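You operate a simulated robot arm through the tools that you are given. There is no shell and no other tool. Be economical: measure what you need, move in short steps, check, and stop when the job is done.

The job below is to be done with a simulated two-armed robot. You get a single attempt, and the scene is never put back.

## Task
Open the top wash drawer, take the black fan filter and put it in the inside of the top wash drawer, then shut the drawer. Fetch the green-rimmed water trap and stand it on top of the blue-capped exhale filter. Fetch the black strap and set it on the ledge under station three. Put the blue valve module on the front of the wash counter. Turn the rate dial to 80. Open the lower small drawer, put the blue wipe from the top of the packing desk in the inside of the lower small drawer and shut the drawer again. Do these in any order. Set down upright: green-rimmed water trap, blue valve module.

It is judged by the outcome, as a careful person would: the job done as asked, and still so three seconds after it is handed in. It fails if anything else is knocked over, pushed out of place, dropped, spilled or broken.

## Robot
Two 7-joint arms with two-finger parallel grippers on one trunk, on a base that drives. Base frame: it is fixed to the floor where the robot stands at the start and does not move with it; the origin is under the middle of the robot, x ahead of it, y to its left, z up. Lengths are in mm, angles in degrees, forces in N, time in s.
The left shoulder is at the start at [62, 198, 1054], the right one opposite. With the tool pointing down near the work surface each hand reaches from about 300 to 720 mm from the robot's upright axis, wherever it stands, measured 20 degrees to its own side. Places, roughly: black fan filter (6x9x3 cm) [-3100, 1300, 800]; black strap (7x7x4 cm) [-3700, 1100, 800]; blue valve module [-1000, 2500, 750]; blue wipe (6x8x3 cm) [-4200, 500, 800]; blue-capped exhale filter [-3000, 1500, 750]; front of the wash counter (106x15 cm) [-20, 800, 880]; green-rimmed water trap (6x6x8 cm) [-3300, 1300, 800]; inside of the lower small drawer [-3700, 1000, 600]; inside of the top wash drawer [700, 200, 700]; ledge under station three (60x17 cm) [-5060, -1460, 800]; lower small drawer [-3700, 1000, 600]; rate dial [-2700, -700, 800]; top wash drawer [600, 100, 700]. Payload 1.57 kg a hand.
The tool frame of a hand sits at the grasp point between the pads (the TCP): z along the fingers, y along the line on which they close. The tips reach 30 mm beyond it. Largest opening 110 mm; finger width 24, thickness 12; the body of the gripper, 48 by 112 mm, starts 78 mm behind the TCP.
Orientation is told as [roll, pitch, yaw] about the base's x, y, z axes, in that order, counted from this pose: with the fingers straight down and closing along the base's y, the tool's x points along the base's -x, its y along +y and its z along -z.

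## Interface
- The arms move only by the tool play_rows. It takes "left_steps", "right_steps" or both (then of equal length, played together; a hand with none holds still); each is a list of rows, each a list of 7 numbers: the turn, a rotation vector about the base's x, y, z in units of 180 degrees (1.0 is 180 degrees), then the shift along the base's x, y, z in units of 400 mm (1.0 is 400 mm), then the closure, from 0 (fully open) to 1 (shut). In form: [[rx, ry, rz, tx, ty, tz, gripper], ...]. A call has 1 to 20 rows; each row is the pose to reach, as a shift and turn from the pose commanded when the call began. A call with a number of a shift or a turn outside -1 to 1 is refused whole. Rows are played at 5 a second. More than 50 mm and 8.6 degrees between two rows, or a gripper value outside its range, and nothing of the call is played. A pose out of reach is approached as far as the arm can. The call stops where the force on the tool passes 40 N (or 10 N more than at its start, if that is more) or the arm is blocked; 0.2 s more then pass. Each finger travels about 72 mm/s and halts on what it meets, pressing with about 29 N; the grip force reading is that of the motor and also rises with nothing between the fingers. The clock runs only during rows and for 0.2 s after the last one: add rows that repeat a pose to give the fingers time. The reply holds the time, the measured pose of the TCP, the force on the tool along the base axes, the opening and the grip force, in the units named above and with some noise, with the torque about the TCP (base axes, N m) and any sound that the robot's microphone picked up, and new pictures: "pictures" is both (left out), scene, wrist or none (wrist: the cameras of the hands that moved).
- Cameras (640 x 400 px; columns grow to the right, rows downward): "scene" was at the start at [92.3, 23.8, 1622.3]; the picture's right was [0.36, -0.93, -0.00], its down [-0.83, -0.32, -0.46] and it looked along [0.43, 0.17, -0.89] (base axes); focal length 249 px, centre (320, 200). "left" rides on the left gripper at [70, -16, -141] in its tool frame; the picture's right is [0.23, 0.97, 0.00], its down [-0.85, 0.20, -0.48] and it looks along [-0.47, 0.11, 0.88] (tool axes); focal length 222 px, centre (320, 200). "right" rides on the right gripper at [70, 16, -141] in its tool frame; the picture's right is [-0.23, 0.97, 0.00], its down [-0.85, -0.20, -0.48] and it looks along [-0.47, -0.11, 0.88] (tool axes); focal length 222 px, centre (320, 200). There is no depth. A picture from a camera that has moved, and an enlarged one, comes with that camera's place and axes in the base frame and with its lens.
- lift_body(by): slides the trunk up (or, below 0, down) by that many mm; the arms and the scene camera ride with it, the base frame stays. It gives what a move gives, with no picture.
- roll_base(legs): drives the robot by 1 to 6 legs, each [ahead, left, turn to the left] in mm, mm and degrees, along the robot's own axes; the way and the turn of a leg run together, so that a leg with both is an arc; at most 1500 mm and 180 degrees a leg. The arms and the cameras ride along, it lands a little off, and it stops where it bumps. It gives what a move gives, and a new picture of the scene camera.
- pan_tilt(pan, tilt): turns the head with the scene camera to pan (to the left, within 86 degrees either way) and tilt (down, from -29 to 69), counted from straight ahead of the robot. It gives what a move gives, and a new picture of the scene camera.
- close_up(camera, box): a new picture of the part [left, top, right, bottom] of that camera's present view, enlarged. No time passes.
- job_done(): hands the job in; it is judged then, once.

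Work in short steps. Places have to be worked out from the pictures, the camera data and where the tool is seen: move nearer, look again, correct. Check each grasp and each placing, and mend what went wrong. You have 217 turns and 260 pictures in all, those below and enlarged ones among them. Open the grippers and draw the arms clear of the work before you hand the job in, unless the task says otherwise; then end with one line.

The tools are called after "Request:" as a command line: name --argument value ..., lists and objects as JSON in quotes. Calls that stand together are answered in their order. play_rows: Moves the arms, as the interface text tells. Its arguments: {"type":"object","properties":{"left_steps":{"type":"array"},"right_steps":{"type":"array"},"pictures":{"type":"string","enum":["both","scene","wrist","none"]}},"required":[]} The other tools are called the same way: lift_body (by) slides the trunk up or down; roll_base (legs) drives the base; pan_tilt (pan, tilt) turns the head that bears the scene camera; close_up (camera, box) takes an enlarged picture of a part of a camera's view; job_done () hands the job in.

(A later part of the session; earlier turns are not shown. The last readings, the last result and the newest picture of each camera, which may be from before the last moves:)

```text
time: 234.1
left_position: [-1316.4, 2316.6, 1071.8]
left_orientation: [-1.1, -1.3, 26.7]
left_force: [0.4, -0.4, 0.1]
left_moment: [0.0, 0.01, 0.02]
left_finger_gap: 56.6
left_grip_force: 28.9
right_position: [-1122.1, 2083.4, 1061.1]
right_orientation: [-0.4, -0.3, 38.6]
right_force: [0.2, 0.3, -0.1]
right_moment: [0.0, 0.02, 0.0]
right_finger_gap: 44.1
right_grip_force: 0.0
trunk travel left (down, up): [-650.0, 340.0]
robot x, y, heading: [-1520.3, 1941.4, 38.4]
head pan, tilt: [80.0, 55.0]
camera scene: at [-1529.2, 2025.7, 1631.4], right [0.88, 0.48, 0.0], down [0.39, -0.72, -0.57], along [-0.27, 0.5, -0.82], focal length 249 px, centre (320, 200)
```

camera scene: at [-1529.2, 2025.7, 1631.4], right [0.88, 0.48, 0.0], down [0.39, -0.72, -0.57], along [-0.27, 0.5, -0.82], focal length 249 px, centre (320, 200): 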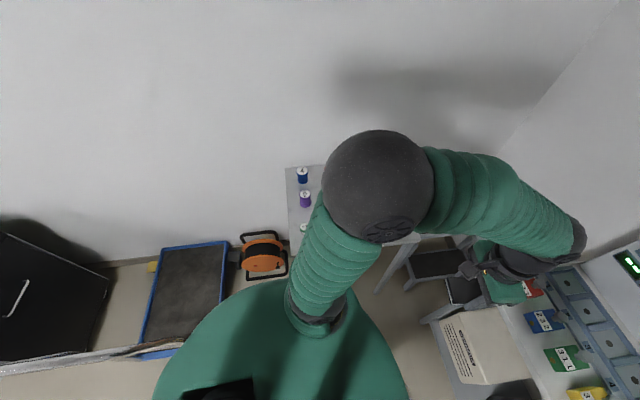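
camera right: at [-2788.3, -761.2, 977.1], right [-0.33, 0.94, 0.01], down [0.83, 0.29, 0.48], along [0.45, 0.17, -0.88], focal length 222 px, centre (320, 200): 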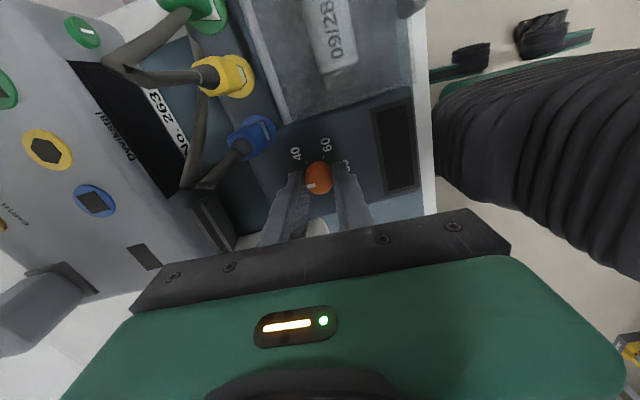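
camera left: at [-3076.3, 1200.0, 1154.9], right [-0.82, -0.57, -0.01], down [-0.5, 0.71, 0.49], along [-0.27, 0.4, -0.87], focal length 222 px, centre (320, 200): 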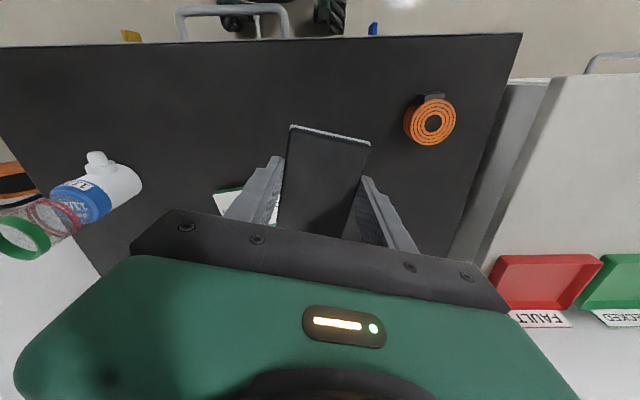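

Move away to the right and check that area.

Request:
roll_base --legs '[[0, -300, -6]]'

Request:
pan_tilt --pan 86 --tilt 45

```text
time: 236.1
left_position: [-1111.8, 2062.3, 1071.2]
left_orientation: [-1.6, -1.4, 20.8]
left_force: [-0.9, 1.8, -0.3]
left_moment: [-0.09, -0.05, 0.02]
left_finger_gap: 56.8
left_grip_force: 29.0
right_position: [-943.4, 1809.2, 1062.9]
right_orientation: [-1.0, -0.4, 32.8]
right_force: [-0.4, 0.6, -0.7]
right_moment: [-0.11, -0.07, 0.02]
right_finger_gap: 44.1
right_grip_force: 0.1
trunk travel left (down, up): [-650.0, 340.0]
robot x, y, heading: [-1347.3, 1696.9, 32.6]
head pan, tilt: [80.0, 55.0]
camera scene: at [-1357.9, 1800.0, 1630.5], right [0.92, 0.38, 0.0], down [0.32, -0.76, -0.56], along [-0.22, 0.52, -0.83], focal length 249 px, centre (320, 200)
```

scene: 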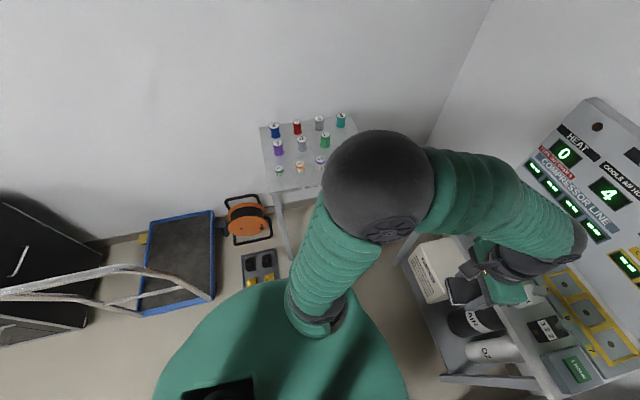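

```text
time: 236.8
left_position: [-1111.4, 2058.1, 1072.2]
left_orientation: [-1.5, -1.3, 20.8]
left_force: [-0.4, 0.1, -0.3]
left_moment: [-0.04, 0.0, 0.02]
left_finger_gap: 57.0
left_grip_force: 29.0
right_position: [-940.7, 1805.6, 1061.9]
right_orientation: [-0.8, -0.4, 32.7]
right_force: [-0.4, -0.6, 0.5]
right_moment: [-0.03, -0.03, 0.0]
right_finger_gap: 44.0
right_grip_force: 0.1
trunk travel left (down, up): [-650.0, 340.0]
robot x, y, heading: [-1347.5, 1701.6, 32.6]
head pan, tilt: [85.9, 45.0]
camera scene: at [-1365.2, 1798.9, 1644.3], right [0.88, 0.48, 0.0], down [0.34, -0.63, -0.7], along [-0.34, 0.62, -0.71], focal length 249 px, centre (320, 200)
```

scene: 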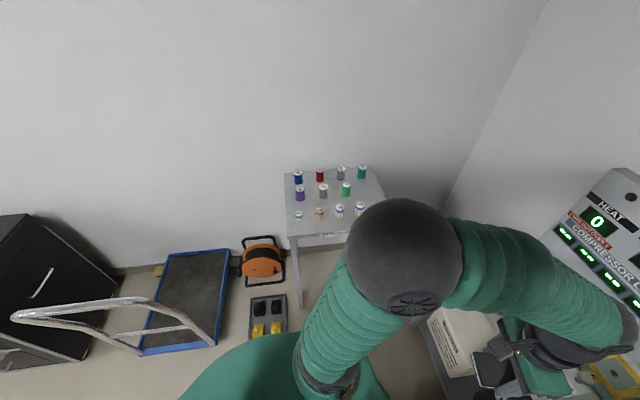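

No visible displacement; the objects all stand. Approach the rack on a safer line: ahead, a little left, then turn left 25° so the module is ahead of the right arm.

Request:
roll_base --legs '[[170, 0, 0], [0, 270, 0], [0, 0, 25]]'

Request:
pan_tilt --pan -10 --tilt 50

```text
time: 241.1
left_position: [-1285.3, 2445.3, 1072.4]
left_orientation: [-1.3, -1.4, 45.8]
left_force: [0.2, -1.0, 0.4]
left_moment: [0.0, -0.04, 0.03]
left_finger_gap: 56.6
left_grip_force: 29.4
right_position: [-1027.7, 2288.1, 1061.5]
right_orientation: [-0.5, -0.4, 57.6]
right_force: [-0.7, -0.5, -0.3]
right_moment: [-0.01, -0.04, 0.01]
right_finger_gap: 44.1
right_grip_force: 0.1
trunk travel left (down, up): [-650.0, 340.0]
robot x, y, heading: [-1357.9, 2022.2, 57.5]
head pan, tilt: [85.9, 45.0]
camera scene: at [-1408.5, 2102.5, 1644.4], right [0.6, 0.8, 0.0], down [0.57, -0.42, -0.7], along [-0.57, 0.42, -0.71], focal length 249 px, centre (320, 200)
```

scene: 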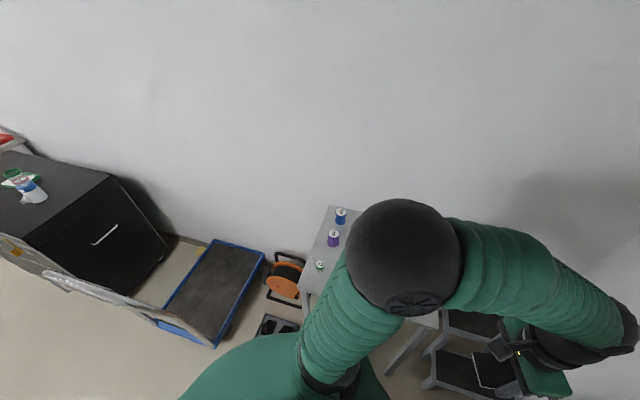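

```text
time: 242.8
left_position: [-1282.7, 2443.2, 1073.7]
left_orientation: [-1.0, -1.3, 45.9]
left_force: [0.0, 0.1, -1.6]
left_moment: [-0.01, -0.01, -0.02]
left_finger_gap: 56.7
left_grip_force: 28.7
right_position: [-1022.8, 2286.1, 1061.5]
right_orientation: [-0.3, -0.5, 57.6]
right_force: [0.2, 0.0, 0.9]
right_moment: [0.02, 0.01, 0.01]
right_finger_gap: 44.0
right_grip_force: 0.0
trunk travel left (down, up): [-650.0, 340.0]
robot x, y, heading: [-1353.2, 2024.6, 57.4]
head pan, tilt: [-10.0, 50.0]
camera scene: at [-1284.5, 2107.9, 1637.8], right [0.74, -0.67, 0.0], down [-0.52, -0.57, -0.64], along [0.43, 0.47, -0.77], focal length 249 px, centre (320, 200)
```

scene: 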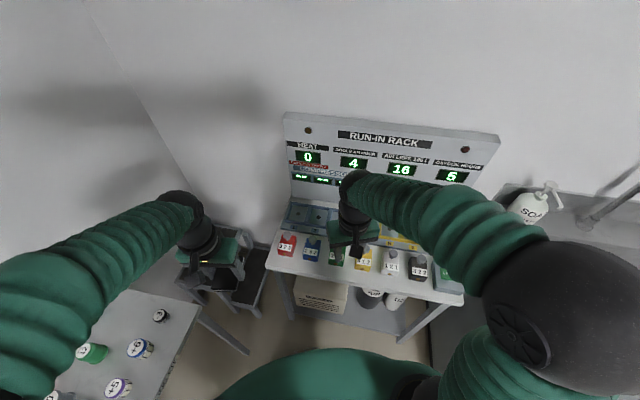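

Blue module seen at ≈(-990,2478). Look through the right wrist camera and zoom the scene.

Request:
close_up --camera "right" --box '[0, 0, 640, 400]'

Request:
close_up --camera "scene" --box '[250, 180, 410, 300]'

```text
1.00 times, centred on (320, 200) of right (not enlarged: the box is as wide or as high as the picture)
camera zoom: at [-1075.8, 2234.8, 1201.4], right [-0.7, 0.71, 0.0], down [0.62, 0.61, 0.49], along [0.35, 0.34, -0.87], focal length 222 px, centre (320, 200)
```

zoom: 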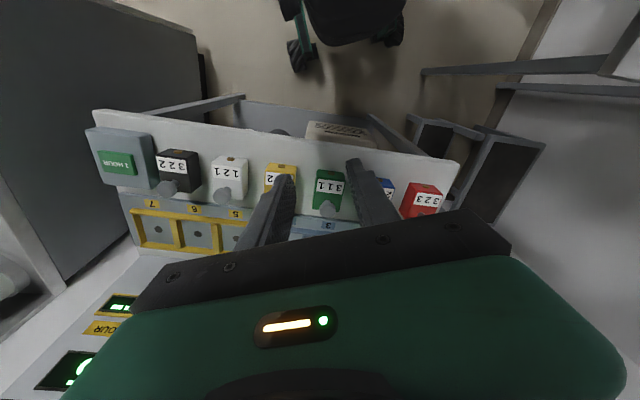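

```text
3.33 times, centred on (330, 240) of scene
camera zoom: at [-1284.5, 2107.9, 1637.8], right [0.74, -0.67, 0.0], down [-0.52, -0.57, -0.64], along [0.43, 0.47, -0.77], focal length 831 px, centre (287, 67)
```

zoom: 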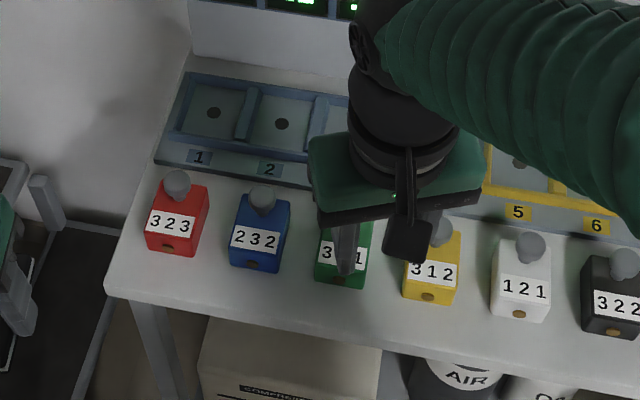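

Blue module "232" stands between red and green with ~40 mm gaps. Rotate the hand to the rack's direction and move above the module.

Request:
play_rows --right_steps '[[0, 0, -0.035, 0.015, 0.09, 0, 0.25], [0, 0, -0.07, 0.03, 0.18, 0, 0.25], [0, 0, -0.105, 0.05, 0.28, -0.04, 0.25], [0, 0, -0.139, 0.07, 0.38, -0.09, 0.25], [0, 0, -0.139, 0.09, 0.48, -0.14, 0.25]]'

```text
time: 244.0
left_position: [-1282.6, 2444.8, 1073.0]
left_orientation: [-1.1, -1.2, 45.8]
left_force: [-0.2, -0.5, -0.5]
left_moment: [-0.03, 0.01, -0.01]
left_finger_gap: 56.9
left_grip_force: 29.1
right_position: [-985.9, 2479.0, 1003.6]
right_orientation: [-0.6, -0.4, 32.6]
right_force: [0.7, 1.1, 0.2]
right_moment: [-0.01, 0.0, 0.01]
right_finger_gap: 82.6
right_grip_force: 0.2
trunk travel left (down, up): [-650.0, 340.0]
robot x, y, heading: [-1351.9, 2021.5, 57.5]
head pan, tilt: [-10.0, 50.0]
camera scene: at [-1282.9, 2112.1, 1637.5], right [0.74, -0.68, 0.0], down [-0.52, -0.57, -0.64], along [0.43, 0.47, -0.77], focal length 249 px, centre (320, 200)
camera right: at [-1055.5, 2455.6, 1143.7], right [-0.33, 0.94, -0.01], down [0.82, 0.29, 0.49], along [0.46, 0.16, -0.87], focal length 222 px, centre (320, 200)
```

scene: 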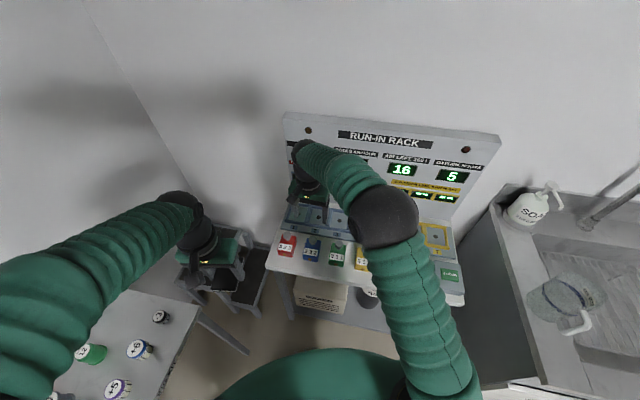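
right: 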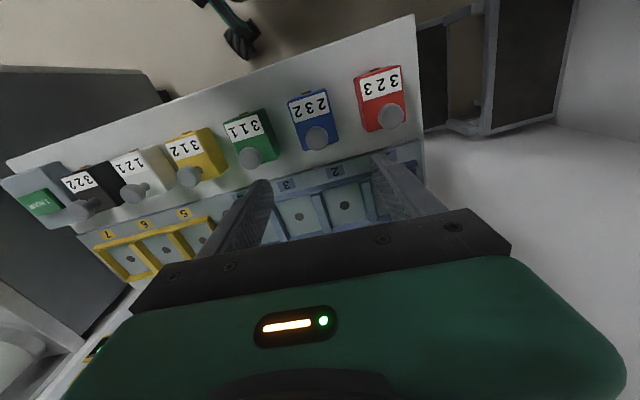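

Module centre ≈(-1003,2466). Shift and descend to z≈925, then look.

Request:
play_rows --right_steps '[[0, 0, 0, -0.042, -0.033, -0.06, 0.25], [0, 0, 0, -0.042, -0.033, -0.14, 0.25], [0, 0, 0, -0.042, -0.033, -0.195, 0.25]]' --pictures "wrist"

Request:
close_up --camera "scene" --box '[250, 180, 370, 270]'

```text
time: 244.8
left_position: [-1283.3, 2443.3, 1073.6]
left_orientation: [-1.0, -1.3, 45.8]
left_force: [-0.1, -0.5, -0.2]
left_moment: [0.01, 0.03, 0.02]
left_finger_gap: 56.7
left_grip_force: 28.7
right_position: [-1003.8, 2463.5, 927.1]
right_orientation: [-0.3, -0.5, 32.6]
right_force: [0.3, 0.5, -0.1]
right_moment: [-0.01, -0.01, 0.01]
right_finger_gap: 82.5
right_grip_force: 0.1
trunk travel left (down, up): [-650.0, 340.0]
robot x, y, heading: [-1354.2, 2019.9, 57.6]
head pan, tilt: [-10.0, 50.0]
camera right: at [-1073.9, 2440.4, 1066.6], right [-0.33, 0.94, 0.0], down [0.82, 0.29, 0.49], along [0.46, 0.16, -0.87], focal length 222 px, centre (320, 200)
```

right: 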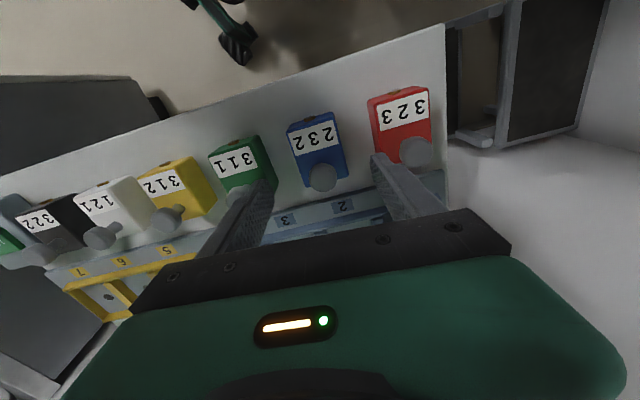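

```text
4.44 times, centred on (310, 225) of scene
camera zoom: at [-1283.9, 2109.5, 1637.7], right [0.74, -0.68, 0.0], down [-0.52, -0.57, -0.64], along [0.43, 0.47, -0.77], focal length 1108 px, centre (364, 89)
```

zoom: 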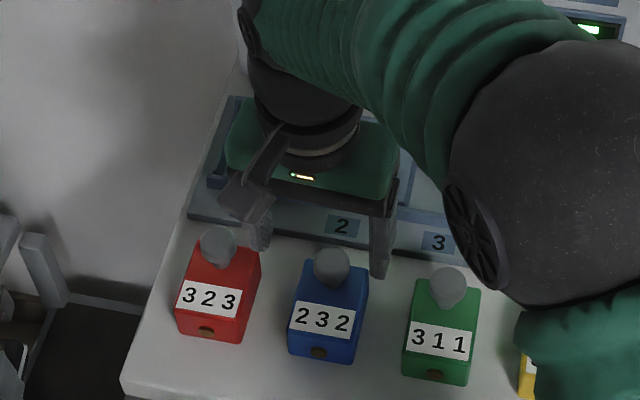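

Module body centre ≈(-999,2466), table ≈768. Descend around it with fingers at 76 mm, in steps, to z≈850 first.

Request:
play_rows --right_steps '[[0, 0, 0, 0.012, 0.006, -0.07, 0.31], [0, 0, 0, 0.012, 0.006, -0.14, 0.31], [0, 0, 0, 0.012, 0.006, -0.19, 0.31]]' --pictures "wrist"

Request:
close_up --camera "scene" --box '[250, 180, 370, 270]'

```text
time: 245.6
left_position: [-1283.9, 2443.0, 1073.4]
left_orientation: [-1.0, -1.4, 45.9]
left_force: [-0.3, 0.0, 0.1]
left_moment: [0.01, -0.04, -0.03]
left_finger_gap: 56.7
left_grip_force: 28.9
right_position: [-998.2, 2465.0, 850.5]
right_orientation: [-0.2, -0.5, 32.5]
right_force: [0.7, 0.4, 0.0]
right_moment: [0.02, 0.01, 0.01]
right_finger_gap: 75.7
right_grip_force: 0.1
trunk travel left (down, up): [-650.0, 340.0]
robot x, y, heading: [-1355.3, 2023.3, 57.7]
head pan, tilt: [-10.0, 50.0]
camera right: at [-1068.5, 2442.6, 990.9], right [-0.33, 0.94, 0.0], down [0.82, 0.29, 0.49], along [0.46, 0.16, -0.87], focal length 222 px, centre (320, 200)
```

right: 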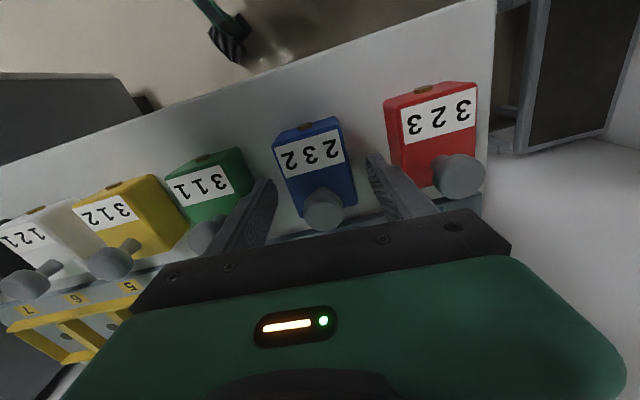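

```text
4.44 times, centred on (310, 225) of scene
camera zoom: at [-1284.3, 2108.9, 1637.8], right [0.74, -0.68, 0.0], down [-0.52, -0.57, -0.64], along [0.43, 0.47, -0.77], focal length 1108 px, centre (364, 89)
```

zoom: 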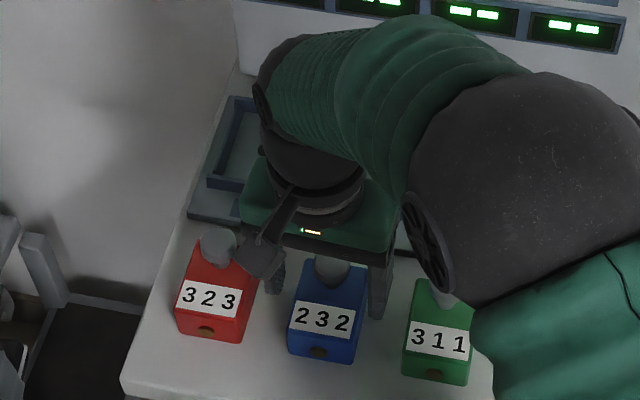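

Well centred. Descend to z≈812 (steps), watching force, then close.

Request:
play_rows --right_steps '[[0, 0, 0, 0, 0, -0.04, 0.31], [0, 0, 0, 0, 0, -0.07, 0.31], [0, 0, 0, 0, 0, -0.09, 0.31], [0, 0, 0, 0, 0, -0.09, 0.31]]' --pictures "wrist"

```text
time: 246.6
left_position: [-1284.1, 2443.3, 1074.2]
left_orientation: [-1.0, -1.3, 45.8]
left_force: [-0.4, 0.0, 0.1]
left_moment: [-0.01, -0.01, 0.02]
left_finger_gap: 56.5
left_grip_force: 29.0
right_position: [-1000.4, 2466.1, 814.0]
right_orientation: [-0.3, -0.5, 32.7]
right_force: [-0.3, -0.9, 0.4]
right_moment: [-0.01, -0.05, -0.02]
right_finger_gap: 76.0
right_grip_force: 0.1
trunk travel left (down, up): [-650.0, 340.0]
robot x, y, heading: [-1353.1, 2022.3, 57.6]
head pan, tilt: [-10.0, 50.0]
camera right: at [-1068.6, 2442.5, 954.7], right [-0.33, 0.94, 0.0], down [0.82, 0.29, 0.49], along [0.46, 0.16, -0.87], focal length 222 px, centre (320, 200)
```

right: 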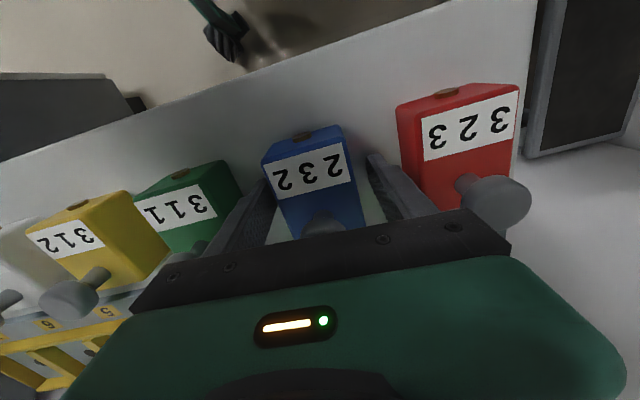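

No contact yet; close the fingers.

Request:
play_rows --right_steps '[[0, 0, 0, 0, 0, -0.01, 0.5], [0, 0, 0, 0, 0, -0.01, 0.8], [0, 0, 0, 0, 0, -0.01, 1], [0, 0, 0, 0, 0, -0.01, 1]]' --pictures "wrist"

```text
time: 247.6
left_position: [-1282.5, 2443.7, 1074.7]
left_orientation: [-1.0, -1.5, 45.8]
left_force: [0.4, 1.0, 0.0]
left_moment: [0.01, 0.0, -0.03]
left_finger_gap: 56.6
left_grip_force: 29.3
right_position: [-1000.3, 2466.8, 811.7]
right_orientation: [-0.2, -0.5, 32.7]
right_force: [0.0, 0.7, 6.4]
right_moment: [0.29, 0.09, 0.13]
right_finger_gap: 56.6
right_grip_force: 29.5
trunk travel left (down, up): [-650.0, 340.0]
robot x, y, heading: [-1352.9, 2022.5, 57.6]
head pan, tilt: [-10.0, 50.0]
camera right: at [-1069.1, 2442.4, 951.6], right [-0.33, 0.94, 0.0], down [0.82, 0.29, 0.49], along [0.46, 0.16, -0.87], focal length 222 px, centre (320, 200)
```

right: 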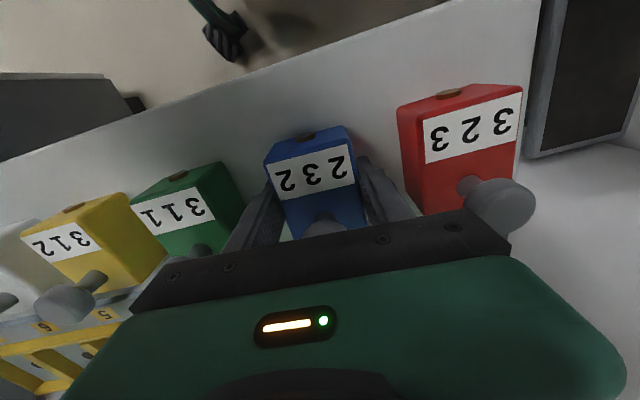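

Gripped (56.6 mm). Lift straight up.

Request:
play_rows --right_steps '[[0, 0, 0, 0, 0, 0.05, 1], [0, 0, 0, 0, 0, 0.15, 1], [0, 0, 0, 0, 0, 0.25, 1], [0, 0, 0, 0, 0, 0.35, 1], [0, 0, 0, 0, 0, 0.45, 1], [0, 0, 0, -0.05, -0.04, 0.54, 1]]'

```text
time: 249.0
left_position: [-1284.8, 2441.0, 1073.9]
left_orientation: [-1.0, -1.6, 45.8]
left_force: [0.6, 0.2, 0.2]
left_moment: [-0.01, -0.05, 0.01]
left_finger_gap: 56.8
left_grip_force: 29.1
right_position: [-1020.5, 2449.5, 1029.0]
right_orientation: [-0.3, -0.6, 32.6]
right_force: [-0.9, -0.7, -2.6]
right_moment: [0.05, -0.03, 0.02]
right_finger_gap: 55.6
right_grip_force: 28.8
trunk travel left (down, up): [-650.0, 340.0]
robot x, y, heading: [-1357.5, 2024.4, 57.2]
head pan, tilt: [-10.0, 50.0]
camera scene: at [-1286.0, 2106.8, 1637.9], right [0.74, -0.68, 0.0], down [-0.52, -0.57, -0.64], along [0.43, 0.47, -0.77], focal length 249 px, centre (320, 200)
camera right: at [-1090.0, 2425.3, 1168.5], right [-0.33, 0.94, 0.0], down [0.82, 0.29, 0.49], along [0.46, 0.16, -0.87], focal length 222 px, centre (320, 200)
```

scene: 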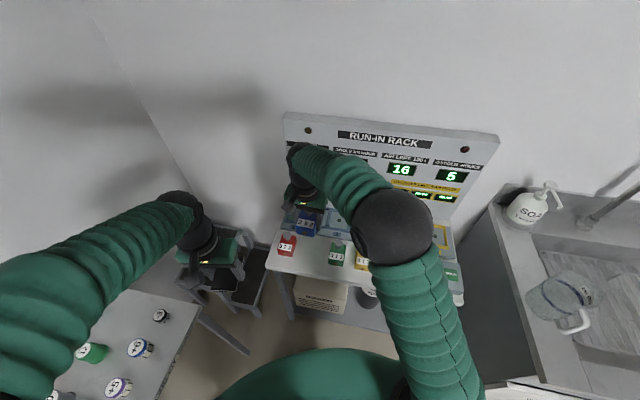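
right: 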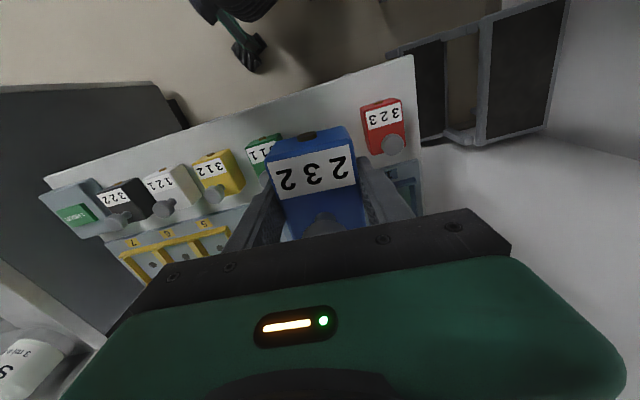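

Blue module held. Retract it toward the body, back off, turn to face the counter and drive along it to the front strip area.

Request:
play_rows --right_steps '[[0, 0, 0, -0.06, -0.075, 0.02, 1], [0, 0, 0, -0.12, -0.15, 0.04, 1], [0, 0, 0, -0.18, -0.225, 0.06, 1], [0, 0, 0, -0.2325, -0.2925, 0.08, 1]]' --pictures "none"

Request:
roll_base --legs '[[-150, 0, 0], [0, 0, -25], [0, -1450, 0]]'

Request:
pan_tilt --pan 0 --tilt 50

```text
time: 250.0
left_position: [-1281.4, 2442.8, 1074.7]
left_orientation: [-1.0, -1.5, 45.7]
left_force: [-1.6, -0.3, -0.6]
left_moment: [0.01, -0.03, 0.01]
left_finger_gap: 56.8
left_grip_force: 29.2
right_position: [-1112.0, 2331.6, 1059.7]
right_orientation: [-0.3, -0.6, 32.7]
right_force: [0.0, -0.3, -3.2]
right_moment: [0.0, 0.0, 0.0]
right_finger_gap: 55.6
right_grip_force: 28.8
trunk travel left (down, up): [-650.0, 340.0]
robot x, y, heading: [-1353.8, 2023.8, 57.5]
head pan, tilt: [-10.0, 50.0]
```

```text
time: 259.4
left_position: [-414.5, 1050.7, 1072.7]
left_orientation: [-1.1, -1.3, 21.9]
left_force: [-0.1, 0.4, -0.3]
left_moment: [-0.05, -0.03, -0.02]
left_finger_gap: 56.7
left_grip_force: 28.7
right_position: [-302.6, 881.7, 1060.4]
right_orientation: [-0.4, -0.6, 8.9]
right_force: [0.8, -0.5, -2.8]
right_moment: [-0.02, -0.04, 0.02]
right_finger_gap: 56.1
right_grip_force: 28.8
trunk travel left (down, up): [-650.0, 340.0]
robot x, y, heading: [-649.7, 697.4, 33.8]
head pan, tilt: [-10.0, 50.0]
camera scene: at [-551.7, 746.3, 1637.7], right [0.4, -0.92, 0.0], down [-0.7, -0.31, -0.64], along [0.59, 0.26, -0.77], focal length 249 px, centre (320, 200)
```

scene: 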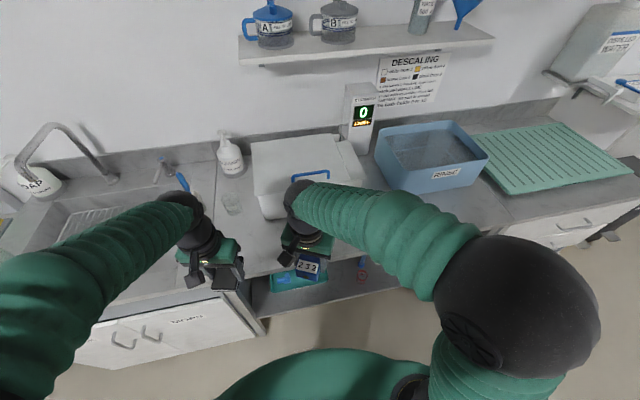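

```text
time: 260.1
left_position: [-415.6, 1049.7, 1073.8]
left_orientation: [-1.0, -1.4, 21.9]
left_force: [1.0, 0.2, -0.2]
left_moment: [0.04, 0.01, -0.03]
left_finger_gap: 56.5
left_grip_force: 29.2
right_position: [-303.2, 881.2, 1060.1]
right_orientation: [-0.4, -0.5, 8.9]
right_force: [1.2, 0.2, -3.7]
right_moment: [0.02, -0.01, -0.01]
right_finger_gap: 55.6
right_grip_force: 29.0
trunk travel left (down, up): [-650.0, 340.0]
robot x, y, heading: [-647.5, 694.3, 33.7]
head pan, tilt: [0.0, 50.0]
camera scene: at [-557.1, 756.5, 1637.7], right [0.56, -0.83, 0.0], down [-0.64, -0.43, -0.64], along [0.53, 0.36, -0.77], focal length 249 px, centre (320, 200)
```

scene: 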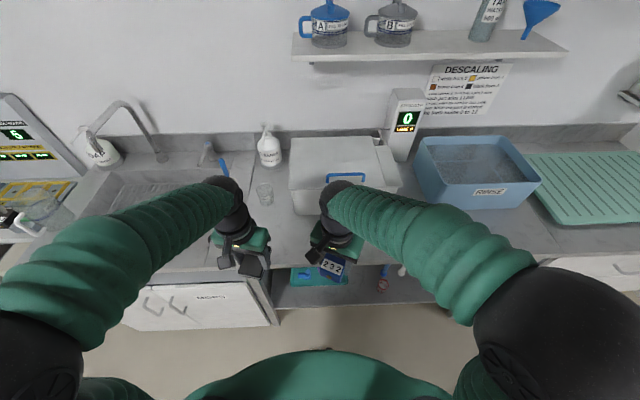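

Zoom on the counter's front strip.

Request:
close_up --camera "scene" --box '[230, 140, 560, 330]'

Request:
close_up --camera "right" --box '[0, 0, 640, 400]'

```text
1.94 times, centred on (395, 235) of scene
camera zoom: at [-557.1, 756.5, 1637.7], right [0.56, -0.83, 0.0], down [-0.64, -0.43, -0.64], along [0.53, 0.36, -0.77], focal length 484 px, centre (174, 132)
```

zoom: 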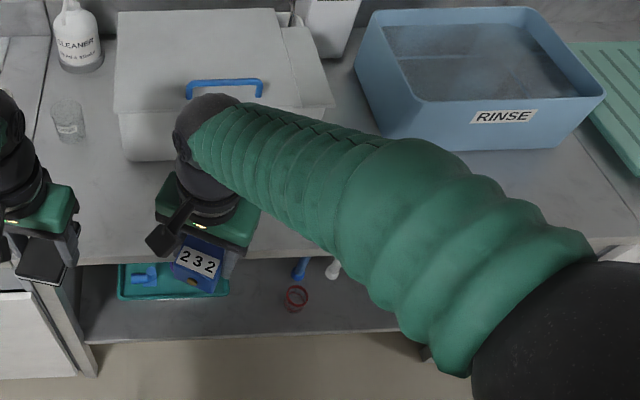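

```text
1.00 times, centred on (320, 200) of right (not enlarged: the box is as wide or as high as the picture)
camera zoom: at [-375.1, 886.9, 1200.0], right [0.07, 1.0, 0.0], down [0.87, -0.06, 0.49], along [0.49, -0.04, -0.87], focal length 222 px, centre (320, 200)
```

zoom: 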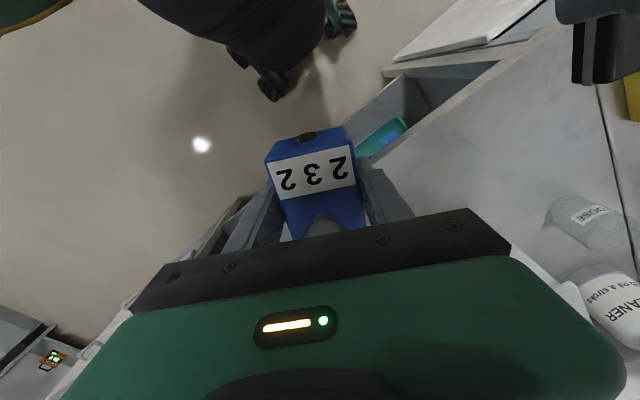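

Free strip in front of the white box: target ≈(-107,879). Move the module there at current height with yaw aligned.

Request:
play_rows --right_steps '[[0, 0, 0.035, 0.1, 0, 0, 1], [0, 0, 0.07, 0.2, 0, 0, 1], [0, 0, 0.105, 0.3, 0, 0, 1], [0, 0, 0.139, 0.4, -0.002, 0, 1], [0, 0, 0.139, 0.49, -0.005, -0.04, 1], [0, 0, 0.139, 0.49, -0.005, -0.1, 1]]'

```text
time: 261.5
left_position: [-415.2, 1048.3, 1075.1]
left_orientation: [-1.0, -1.3, 22.1]
left_force: [0.3, 0.8, -0.6]
left_moment: [0.0, 0.0, -0.06]
left_finger_gap: 56.6
left_grip_force: 28.7
right_position: [-104.9, 877.6, 1018.8]
right_orientation: [-0.3, -0.6, 34.0]
right_force: [0.3, 0.2, -3.2]
right_moment: [0.01, 0.02, 0.02]
right_finger_gap: 55.6
right_grip_force: 28.8
trunk travel left (down, up): [-650.0, 340.0]
robot x, y, heading: [-648.3, 697.2, 33.7]
head pan, tilt: [0.0, 50.0]
camera scene: at [-555.4, 755.6, 1637.7], right [0.56, -0.83, 0.0], down [-0.64, -0.43, -0.64], along [0.53, 0.36, -0.77], focal length 249 px, centre (320, 200)
camera right: at [-174.0, 852.1, 1159.7], right [-0.36, 0.93, 0.0], down [0.82, 0.31, 0.49], along [0.46, 0.17, -0.87], focal length 222 px, centre (320, 200)
```

scene: 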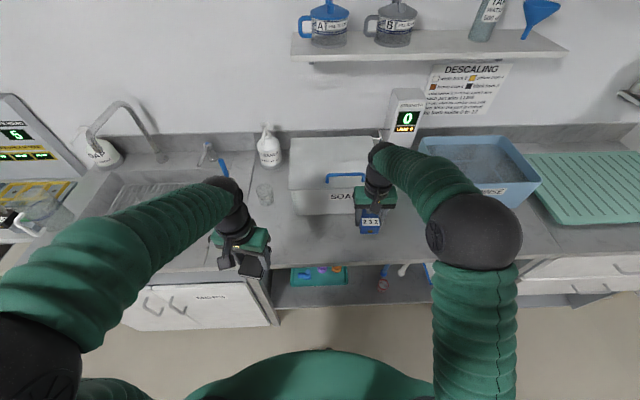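
right: 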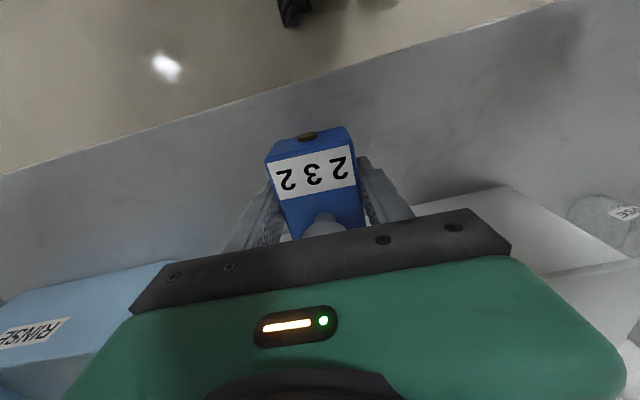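

Landing spot is mid-strip (front edge u≈307, hand u≈381). Descend to z≈945.

Request:
play_rows --right_steps '[[0, 0, 0, 0, 0, -0.06, 1], [0, 0, 0, 0, 0, -0.12, 1], [0, 0, 0, 0, 0, -0.18, 1], [0, 0, 0, 0, 0, -0.185, 1]]' --pictures "wrist"

Request:
close_up --camera "scene" --box '[280, 170, 460, 290]'

```text
time: 262.5
left_position: [-414.7, 1049.5, 1073.0]
left_orientation: [-1.0, -1.4, 22.0]
left_force: [0.3, -0.5, -0.6]
left_moment: [0.01, 0.0, 0.0]
left_finger_gap: 56.5
left_grip_force: 28.9
right_position: [-105.3, 877.9, 945.6]
right_orientation: [-0.3, -0.5, 34.0]
right_force: [-0.3, -0.4, -3.1]
right_moment: [0.04, -0.01, 0.0]
right_finger_gap: 55.9
right_grip_force: 29.0
trunk travel left (down, up): [-650.0, 340.0]
robot x, y, heading: [-647.9, 694.0, 33.9]
head pan, tilt: [0.0, 50.0]
camera right: at [-173.7, 853.1, 1085.4], right [-0.36, 0.93, 0.0], down [0.82, 0.31, 0.49], along [0.46, 0.17, -0.87], focal length 222 px, centre (320, 200)
```

right: 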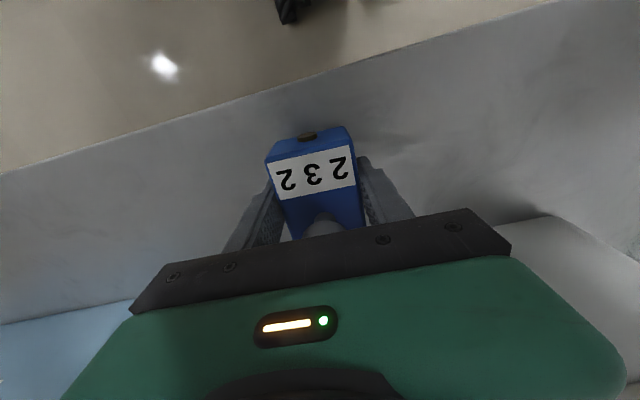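

```text
3.33 times, centred on (370, 230) of scene
camera zoom: at [-555.5, 756.3, 1637.6], right [0.56, -0.83, 0.0], down [-0.64, -0.43, -0.64], along [0.53, 0.36, -0.77], focal length 831 px, centre (153, 100)
```

zoom: 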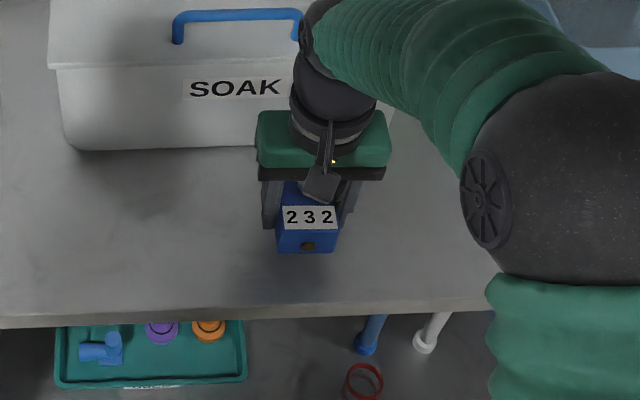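

Descend in small steps to feel the counter.

Request:
play_rows --right_steps '[[0, 0, 0, 0, 0, -0.015, 1], [0, 0, 0, 0, 0, -0.03, 1], [0, 0, 0, 0, 0, -0.04, 1], [0, 0, 0, 0, 0, -0.05, 1]]' --pictures "none"

Request:
close_up --camera "scene" --box '[280, 170, 460, 290]'

```text
time: 263.5
left_position: [-413.4, 1049.9, 1074.6]
left_orientation: [-1.0, -1.3, 22.0]
left_force: [-0.3, 0.0, 0.6]
left_moment: [-0.01, 0.01, 0.02]
left_finger_gap: 56.4
left_grip_force: 29.3
right_position: [-106.0, 877.5, 924.6]
right_orientation: [-0.3, -0.5, 33.9]
right_force: [0.0, -0.6, -3.4]
right_moment: [0.0, -0.03, -0.03]
right_finger_gap: 55.5
right_grip_force: 28.5
trunk travel left (down, up): [-650.0, 340.0]
robot x, y, heading: [-646.9, 695.8, 33.7]
head pan, tilt: [0.0, 50.0]
```

```text
3.33 times, centred on (370, 230) of scene
camera zoom: at [-555.3, 756.3, 1637.6], right [0.56, -0.83, 0.0], down [-0.64, -0.43, -0.64], along [0.53, 0.36, -0.77], focal length 831 px, centre (153, 100)
```

zoom: 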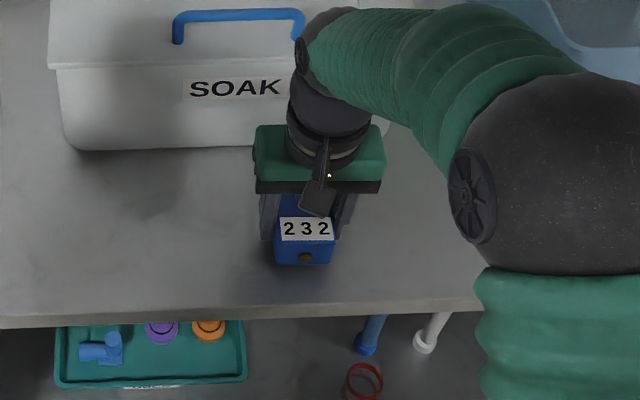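

Request:
play_rows --right_steps '[[0, 0, 0, 0, 0, -0.012, 1], [0, 0, 0, 0, 0, -0.024, 1], [0, 0, 0, 0, 0, -0.036, 1], [0, 0, 0, 0, 0, -0.048, 1]]' --pictures "none"

```text
time: 264.5
left_position: [-415.5, 1048.9, 1074.8]
left_orientation: [-1.1, -1.5, 22.0]
left_force: [-0.2, 0.0, -0.7]
left_moment: [-0.02, 0.03, 0.0]
left_finger_gap: 56.8
left_grip_force: 29.2
right_position: [-106.7, 878.3, 910.8]
right_orientation: [-0.3, -0.9, 33.9]
right_force: [1.4, -2.8, 25.2]
right_moment: [0.82, 0.13, -0.11]
right_finger_gap: 56.0
right_grip_force: 28.4
trunk travel left (down, up): [-650.0, 340.0]
robot x, y, heading: [-646.6, 694.7, 33.9]
head pan, tilt: [0.0, 50.0]
```

Contact near z≈911. Relax upward, release, and lift off.

Request:
play_rows --right_steps '[[0, 0, 0, 0, 0, 0.012, 1], [0, 0, 0, 0, 0, 0.012, 0.7], [0, 0, 0, 0, 0, 0.012, 0.35], [0, 0, 0, 0, 0, 0.012, 0.25], [0, 0, 0, 0, 0, 0.1, 0.25], [0, 0, 0, 0, 0, 0.2, 0.25], [0, 0, 0, 0, 0, 0.3, 0.25], [0, 0, 0, -0.03, -0.02, 0.4, 0.25]]' --pictures "wrist"

Request:
close_up --camera "scene" --box '[280, 170, 460, 290]'

```text
time: 266.3
left_position: [-415.0, 1049.4, 1074.6]
left_orientation: [-1.0, -1.4, 22.0]
left_force: [-0.3, -0.2, 0.4]
left_moment: [0.04, -0.03, -0.01]
left_finger_gap: 56.8
left_grip_force: 29.1
right_position: [-118.5, 868.8, 1066.8]
right_orientation: [-0.3, -0.6, 33.8]
right_force: [0.0, -0.2, 0.0]
right_moment: [-0.01, 0.0, 0.01]
right_finger_gap: 82.4
right_grip_force: 0.1
trunk travel left (down, up): [-650.0, 340.0]
robot x, y, heading: [-648.3, 692.1, 33.9]
head pan, tilt: [0.0, 50.0]
camera right: at [-188.0, 843.6, 1207.4], right [-0.36, 0.93, 0.0], down [0.82, 0.31, 0.49], along [0.46, 0.17, -0.87], focal length 222 px, centre (320, 200)
```

right: 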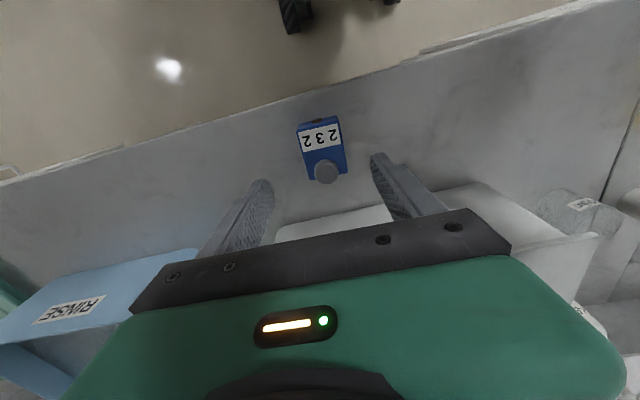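

```text
3.33 times, centred on (370, 230) of scene
camera zoom: at [-558.6, 754.3, 1637.9], right [0.56, -0.83, 0.0], down [-0.64, -0.43, -0.64], along [0.53, 0.36, -0.77], focal length 831 px, centre (153, 100)
```

zoom: 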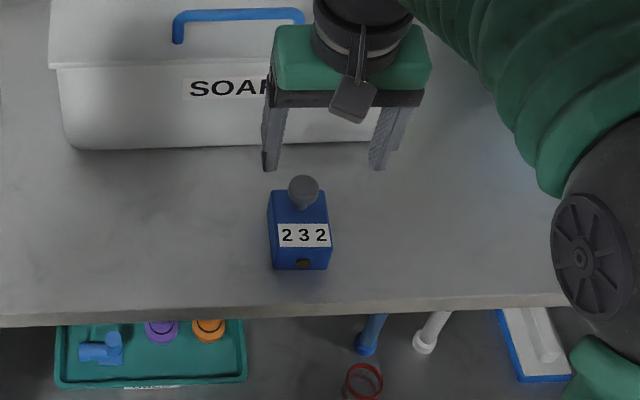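

Module stands upright mid-strip. The counter normal actually measures ≈36°. Back off and drive right to the drawer section.

Request:
roll_base --legs '[[-150, 0, 2.1], [0, -960, 0]]'

Request:
pan_tilt --pan -15 --tilt 45

```text
time: 272.3
left_position: [13.0, 191.7, 1073.9]
left_orientation: [-1.2, -1.4, 23.6]
left_force: [0.0, -0.9, -0.7]
left_moment: [0.01, 0.02, 0.01]
left_finger_gap: 57.0
left_grip_force: 29.1
right_position: [313.9, 18.6, 1066.2]
right_orientation: [-0.4, -0.5, 35.5]
right_force: [-0.2, 0.4, -0.1]
right_moment: [0.0, -0.03, 0.0]
right_finger_gap: 82.5
right_grip_force: 0.0
trunk travel left (down, up): [-650.0, 340.0]
robot x, y, heading: [-210.0, -172.6, 35.4]
head pan, tilt: [0.0, 50.0]
camera scene: at [-121.8, -105.9, 1637.7], right [0.58, -0.82, 0.0], down [-0.62, -0.45, -0.64], along [0.52, 0.37, -0.77], focal length 249 px, centre (320, 200)
```

scene: 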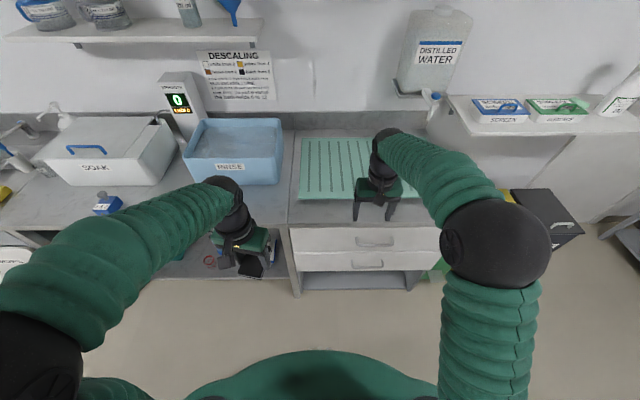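

```text
time: 273.1
left_position: [11.2, 187.7, 1074.0]
left_orientation: [-1.0, -1.4, 23.5]
left_force: [-0.4, -0.4, -1.2]
left_moment: [0.02, 0.02, 0.01]
left_finger_gap: 56.5
left_grip_force: 29.0
right_position: [315.5, 17.1, 1065.9]
right_orientation: [-0.3, -0.6, 35.5]
right_force: [-1.2, -0.5, -0.2]
right_moment: [0.04, 0.0, 0.01]
right_finger_gap: 82.3
right_grip_force: 0.1
trunk travel left (down, up): [-650.0, 340.0]
robot x, y, heading: [-208.3, -176.3, 35.5]
head pan, tilt: [-15.0, 45.0]
camera scene: at [-106.7, -124.5, 1644.6], right [0.35, -0.94, 0.0], down [-0.66, -0.25, -0.71], along [0.66, 0.25, -0.71], focal length 249 px, centre (320, 200)
```

scene: 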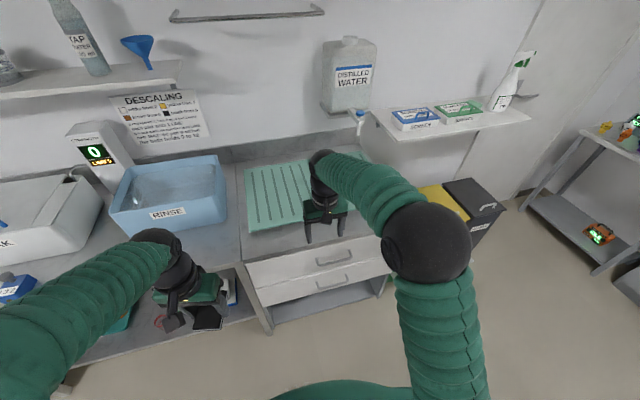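

Top drawer handle at ≈(415,19,770). Turn the right hand horizontal in front of it.

Request:
play_rows --right_steps '[[0.0358, -0.006, -0.0257, -0.0035, -0.0142, -0.0277, 0.4], [0.0716, -0.012, -0.0513, -0.007, -0.0284, -0.0553, 0.4], [0.1074, -0.0179, -0.077, -0.0106, -0.0426, -0.083, 0.4], [0.1432, -0.0239, -0.1026, -0.0141, -0.0568, -0.1107, 0.4], [0.179, -0.0299, -0.1283, -0.0177, -0.071, -0.1383, 0.4], [0.2148, -0.0359, -0.154, -0.0212, -0.0852, -0.166, 0.4], [0.2506, -0.0419, -0.1796, -0.0247, -0.0994, -0.1937, 0.4], [0.2863, -0.0478, -0.2053, -0.0283, -0.1136, -0.2213, 0.4], [0.3221, -0.0538, -0.2309, -0.0318, -0.1278, -0.249, 0.4], [0.3579, -0.0598, -0.2566, -0.0353, -0.142, -0.2767, 0.4], [0.3937, -0.0658, -0.2823, -0.0389, -0.1562, -0.3043, 0.4], [0.4295, -0.0718, -0.3079, -0.0424, -0.1704, -0.332, 0.4], [0.4653, -0.0777, -0.3336, -0.0459, -0.1846, -0.3597, 0.4], [0.5011, -0.0837, -0.3592, -0.0495, -0.1988, -0.3873, 0.4], [0.5369, -0.0897, -0.3849, -0.053, -0.213, -0.415, 0.4]]'

```text
time: 276.3
left_position: [14.5, 185.0, 1074.3]
left_orientation: [-0.9, -1.3, 23.6]
left_force: [0.6, -0.6, -0.5]
left_moment: [0.04, 0.02, 0.03]
left_finger_gap: 56.6
left_grip_force: 29.0
right_position: [293.9, -72.2, 900.6]
right_orientation: [89.7, 0.2, -55.2]
right_force: [-0.4, 0.3, 0.7]
right_moment: [0.01, 0.0, 0.01]
right_finger_gap: 66.2
right_grip_force: 0.1
right hand out of reach, approached as far as the arm can: row 7
trunk travel left (down, up): [-650.0, 340.0]
robot x, y, heading: [-210.8, -173.2, 35.3]
head pan, tilt: [-15.0, 45.0]
camera scene: at [-104.8, -128.3, 1644.7], right [0.35, -0.94, 0.0], down [-0.66, -0.25, -0.71], along [0.66, 0.25, -0.71], focal length 249 px, centre (320, 200)
camera right: at [138.7, -93.5, 916.7], right [0.13, -0.19, 0.97], down [0.09, -0.98, -0.2], along [0.99, 0.12, -0.11], focal length 222 px, centre (320, 200)
```

scene: 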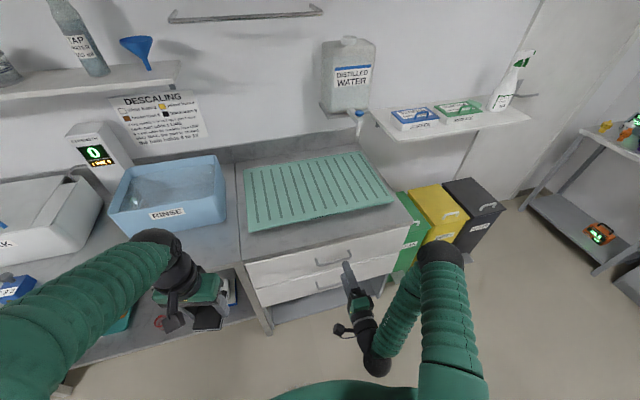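
right: 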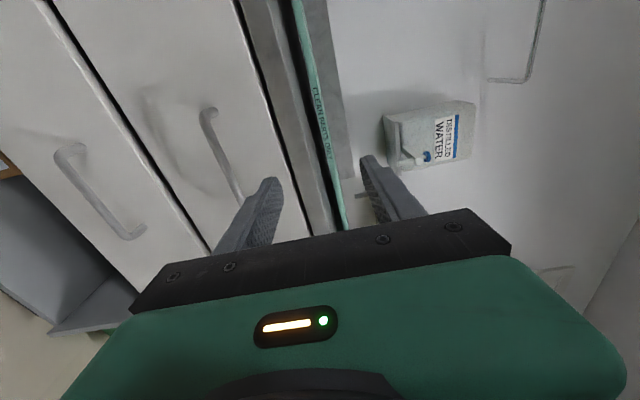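

Zoom both views on the top handle.

Request:
close_up --camera "scene" --box '[230, 200, 410, 320]'

Request:
close_up --camera "right" --box '[40, 60, 300, 240]'

```text
3.33 times, centred on (320, 260) of scene
camera zoom: at [-104.8, -128.3, 1644.7], right [0.35, -0.94, 0.0], down [-0.66, -0.25, -0.71], along [0.66, 0.25, -0.71], focal length 831 px, centre (320, 0)
```

zoom: 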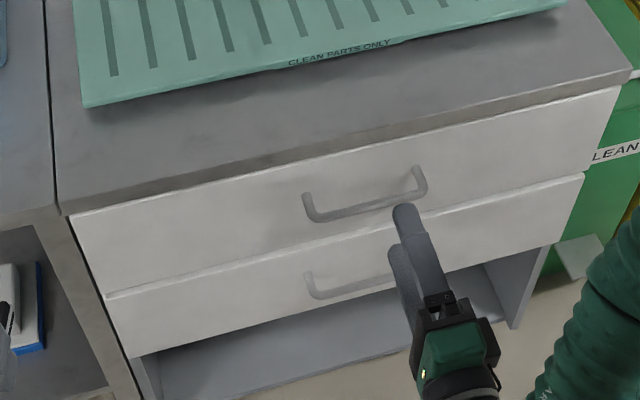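

```text
2.22 times, centred on (170, 150) of right
camera zoom: at [138.7, -93.5, 916.7], right [0.13, -0.19, 0.97], down [0.09, -0.98, -0.2], along [0.99, 0.12, -0.11], focal length 494 px, centre (653, 311)
```

zoom: 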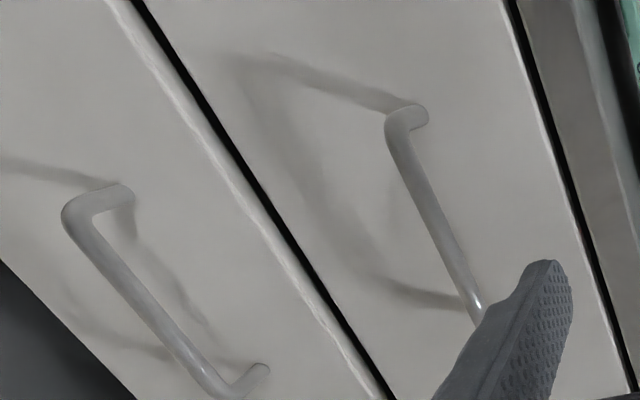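

Handle bar: n≈336, centre ≈(411,6), z≈768. Lower to its level 75 mm short of the bar.

Request:
play_rows --right_steps '[[0, 0, 0, 0, 0, -0.1, 0.4], [0, 0, 0, 0, 0, -0.2, 0.4], [0, 0, 0, 0.03, 0.02, -0.29, 0.4], [0, 0, 0, 0.08, 0.05, -0.33, 0.4], [0, 0, 0, 0.14, 0.0865, -0.33, 0.4]]'

```text
time: 277.5
left_position: [13.7, 188.3, 1074.8]
left_orientation: [-0.9, -1.3, 23.6]
left_force: [-0.7, 0.6, -0.2]
left_moment: [-0.02, 0.0, -0.02]
left_finger_gap: 56.9
left_grip_force: 28.8
right_position: [348.9, -35.0, 766.9]
right_orientation: [89.6, 0.0, -55.1]
right_force: [0.9, 0.3, 0.7]
right_moment: [0.02, 0.01, 0.01]
right_finger_gap: 66.1
right_grip_force: 0.0
trunk travel left (down, up): [-650.0, 340.0]
robot x, y, heading: [-205.3, -175.4, 35.0]
head pan, tilt: [-15.0, 45.0]
camera scene: at [-105.7, -125.9, 1644.6], right [0.35, -0.94, 0.0], down [-0.66, -0.25, -0.71], along [0.66, 0.25, -0.71], focal length 249 px, centre (320, 200)
camera right: at [193.9, -57.9, 784.3], right [0.14, -0.18, 0.97], down [0.1, -0.98, -0.2], along [0.99, 0.12, -0.11], focal length 222 px, centre (320, 200)
```

scene: 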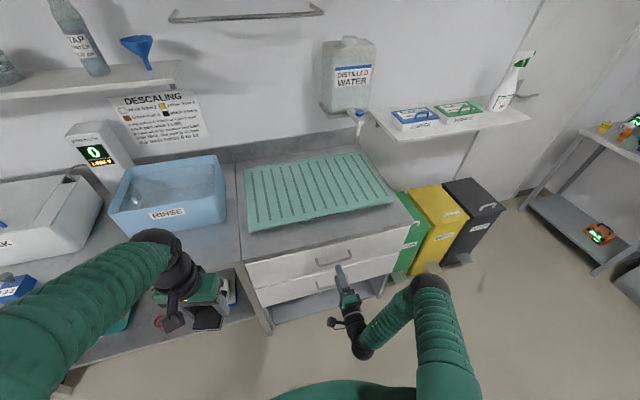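
right: 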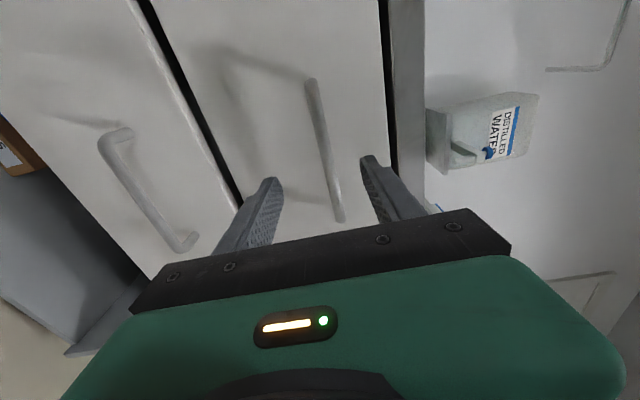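

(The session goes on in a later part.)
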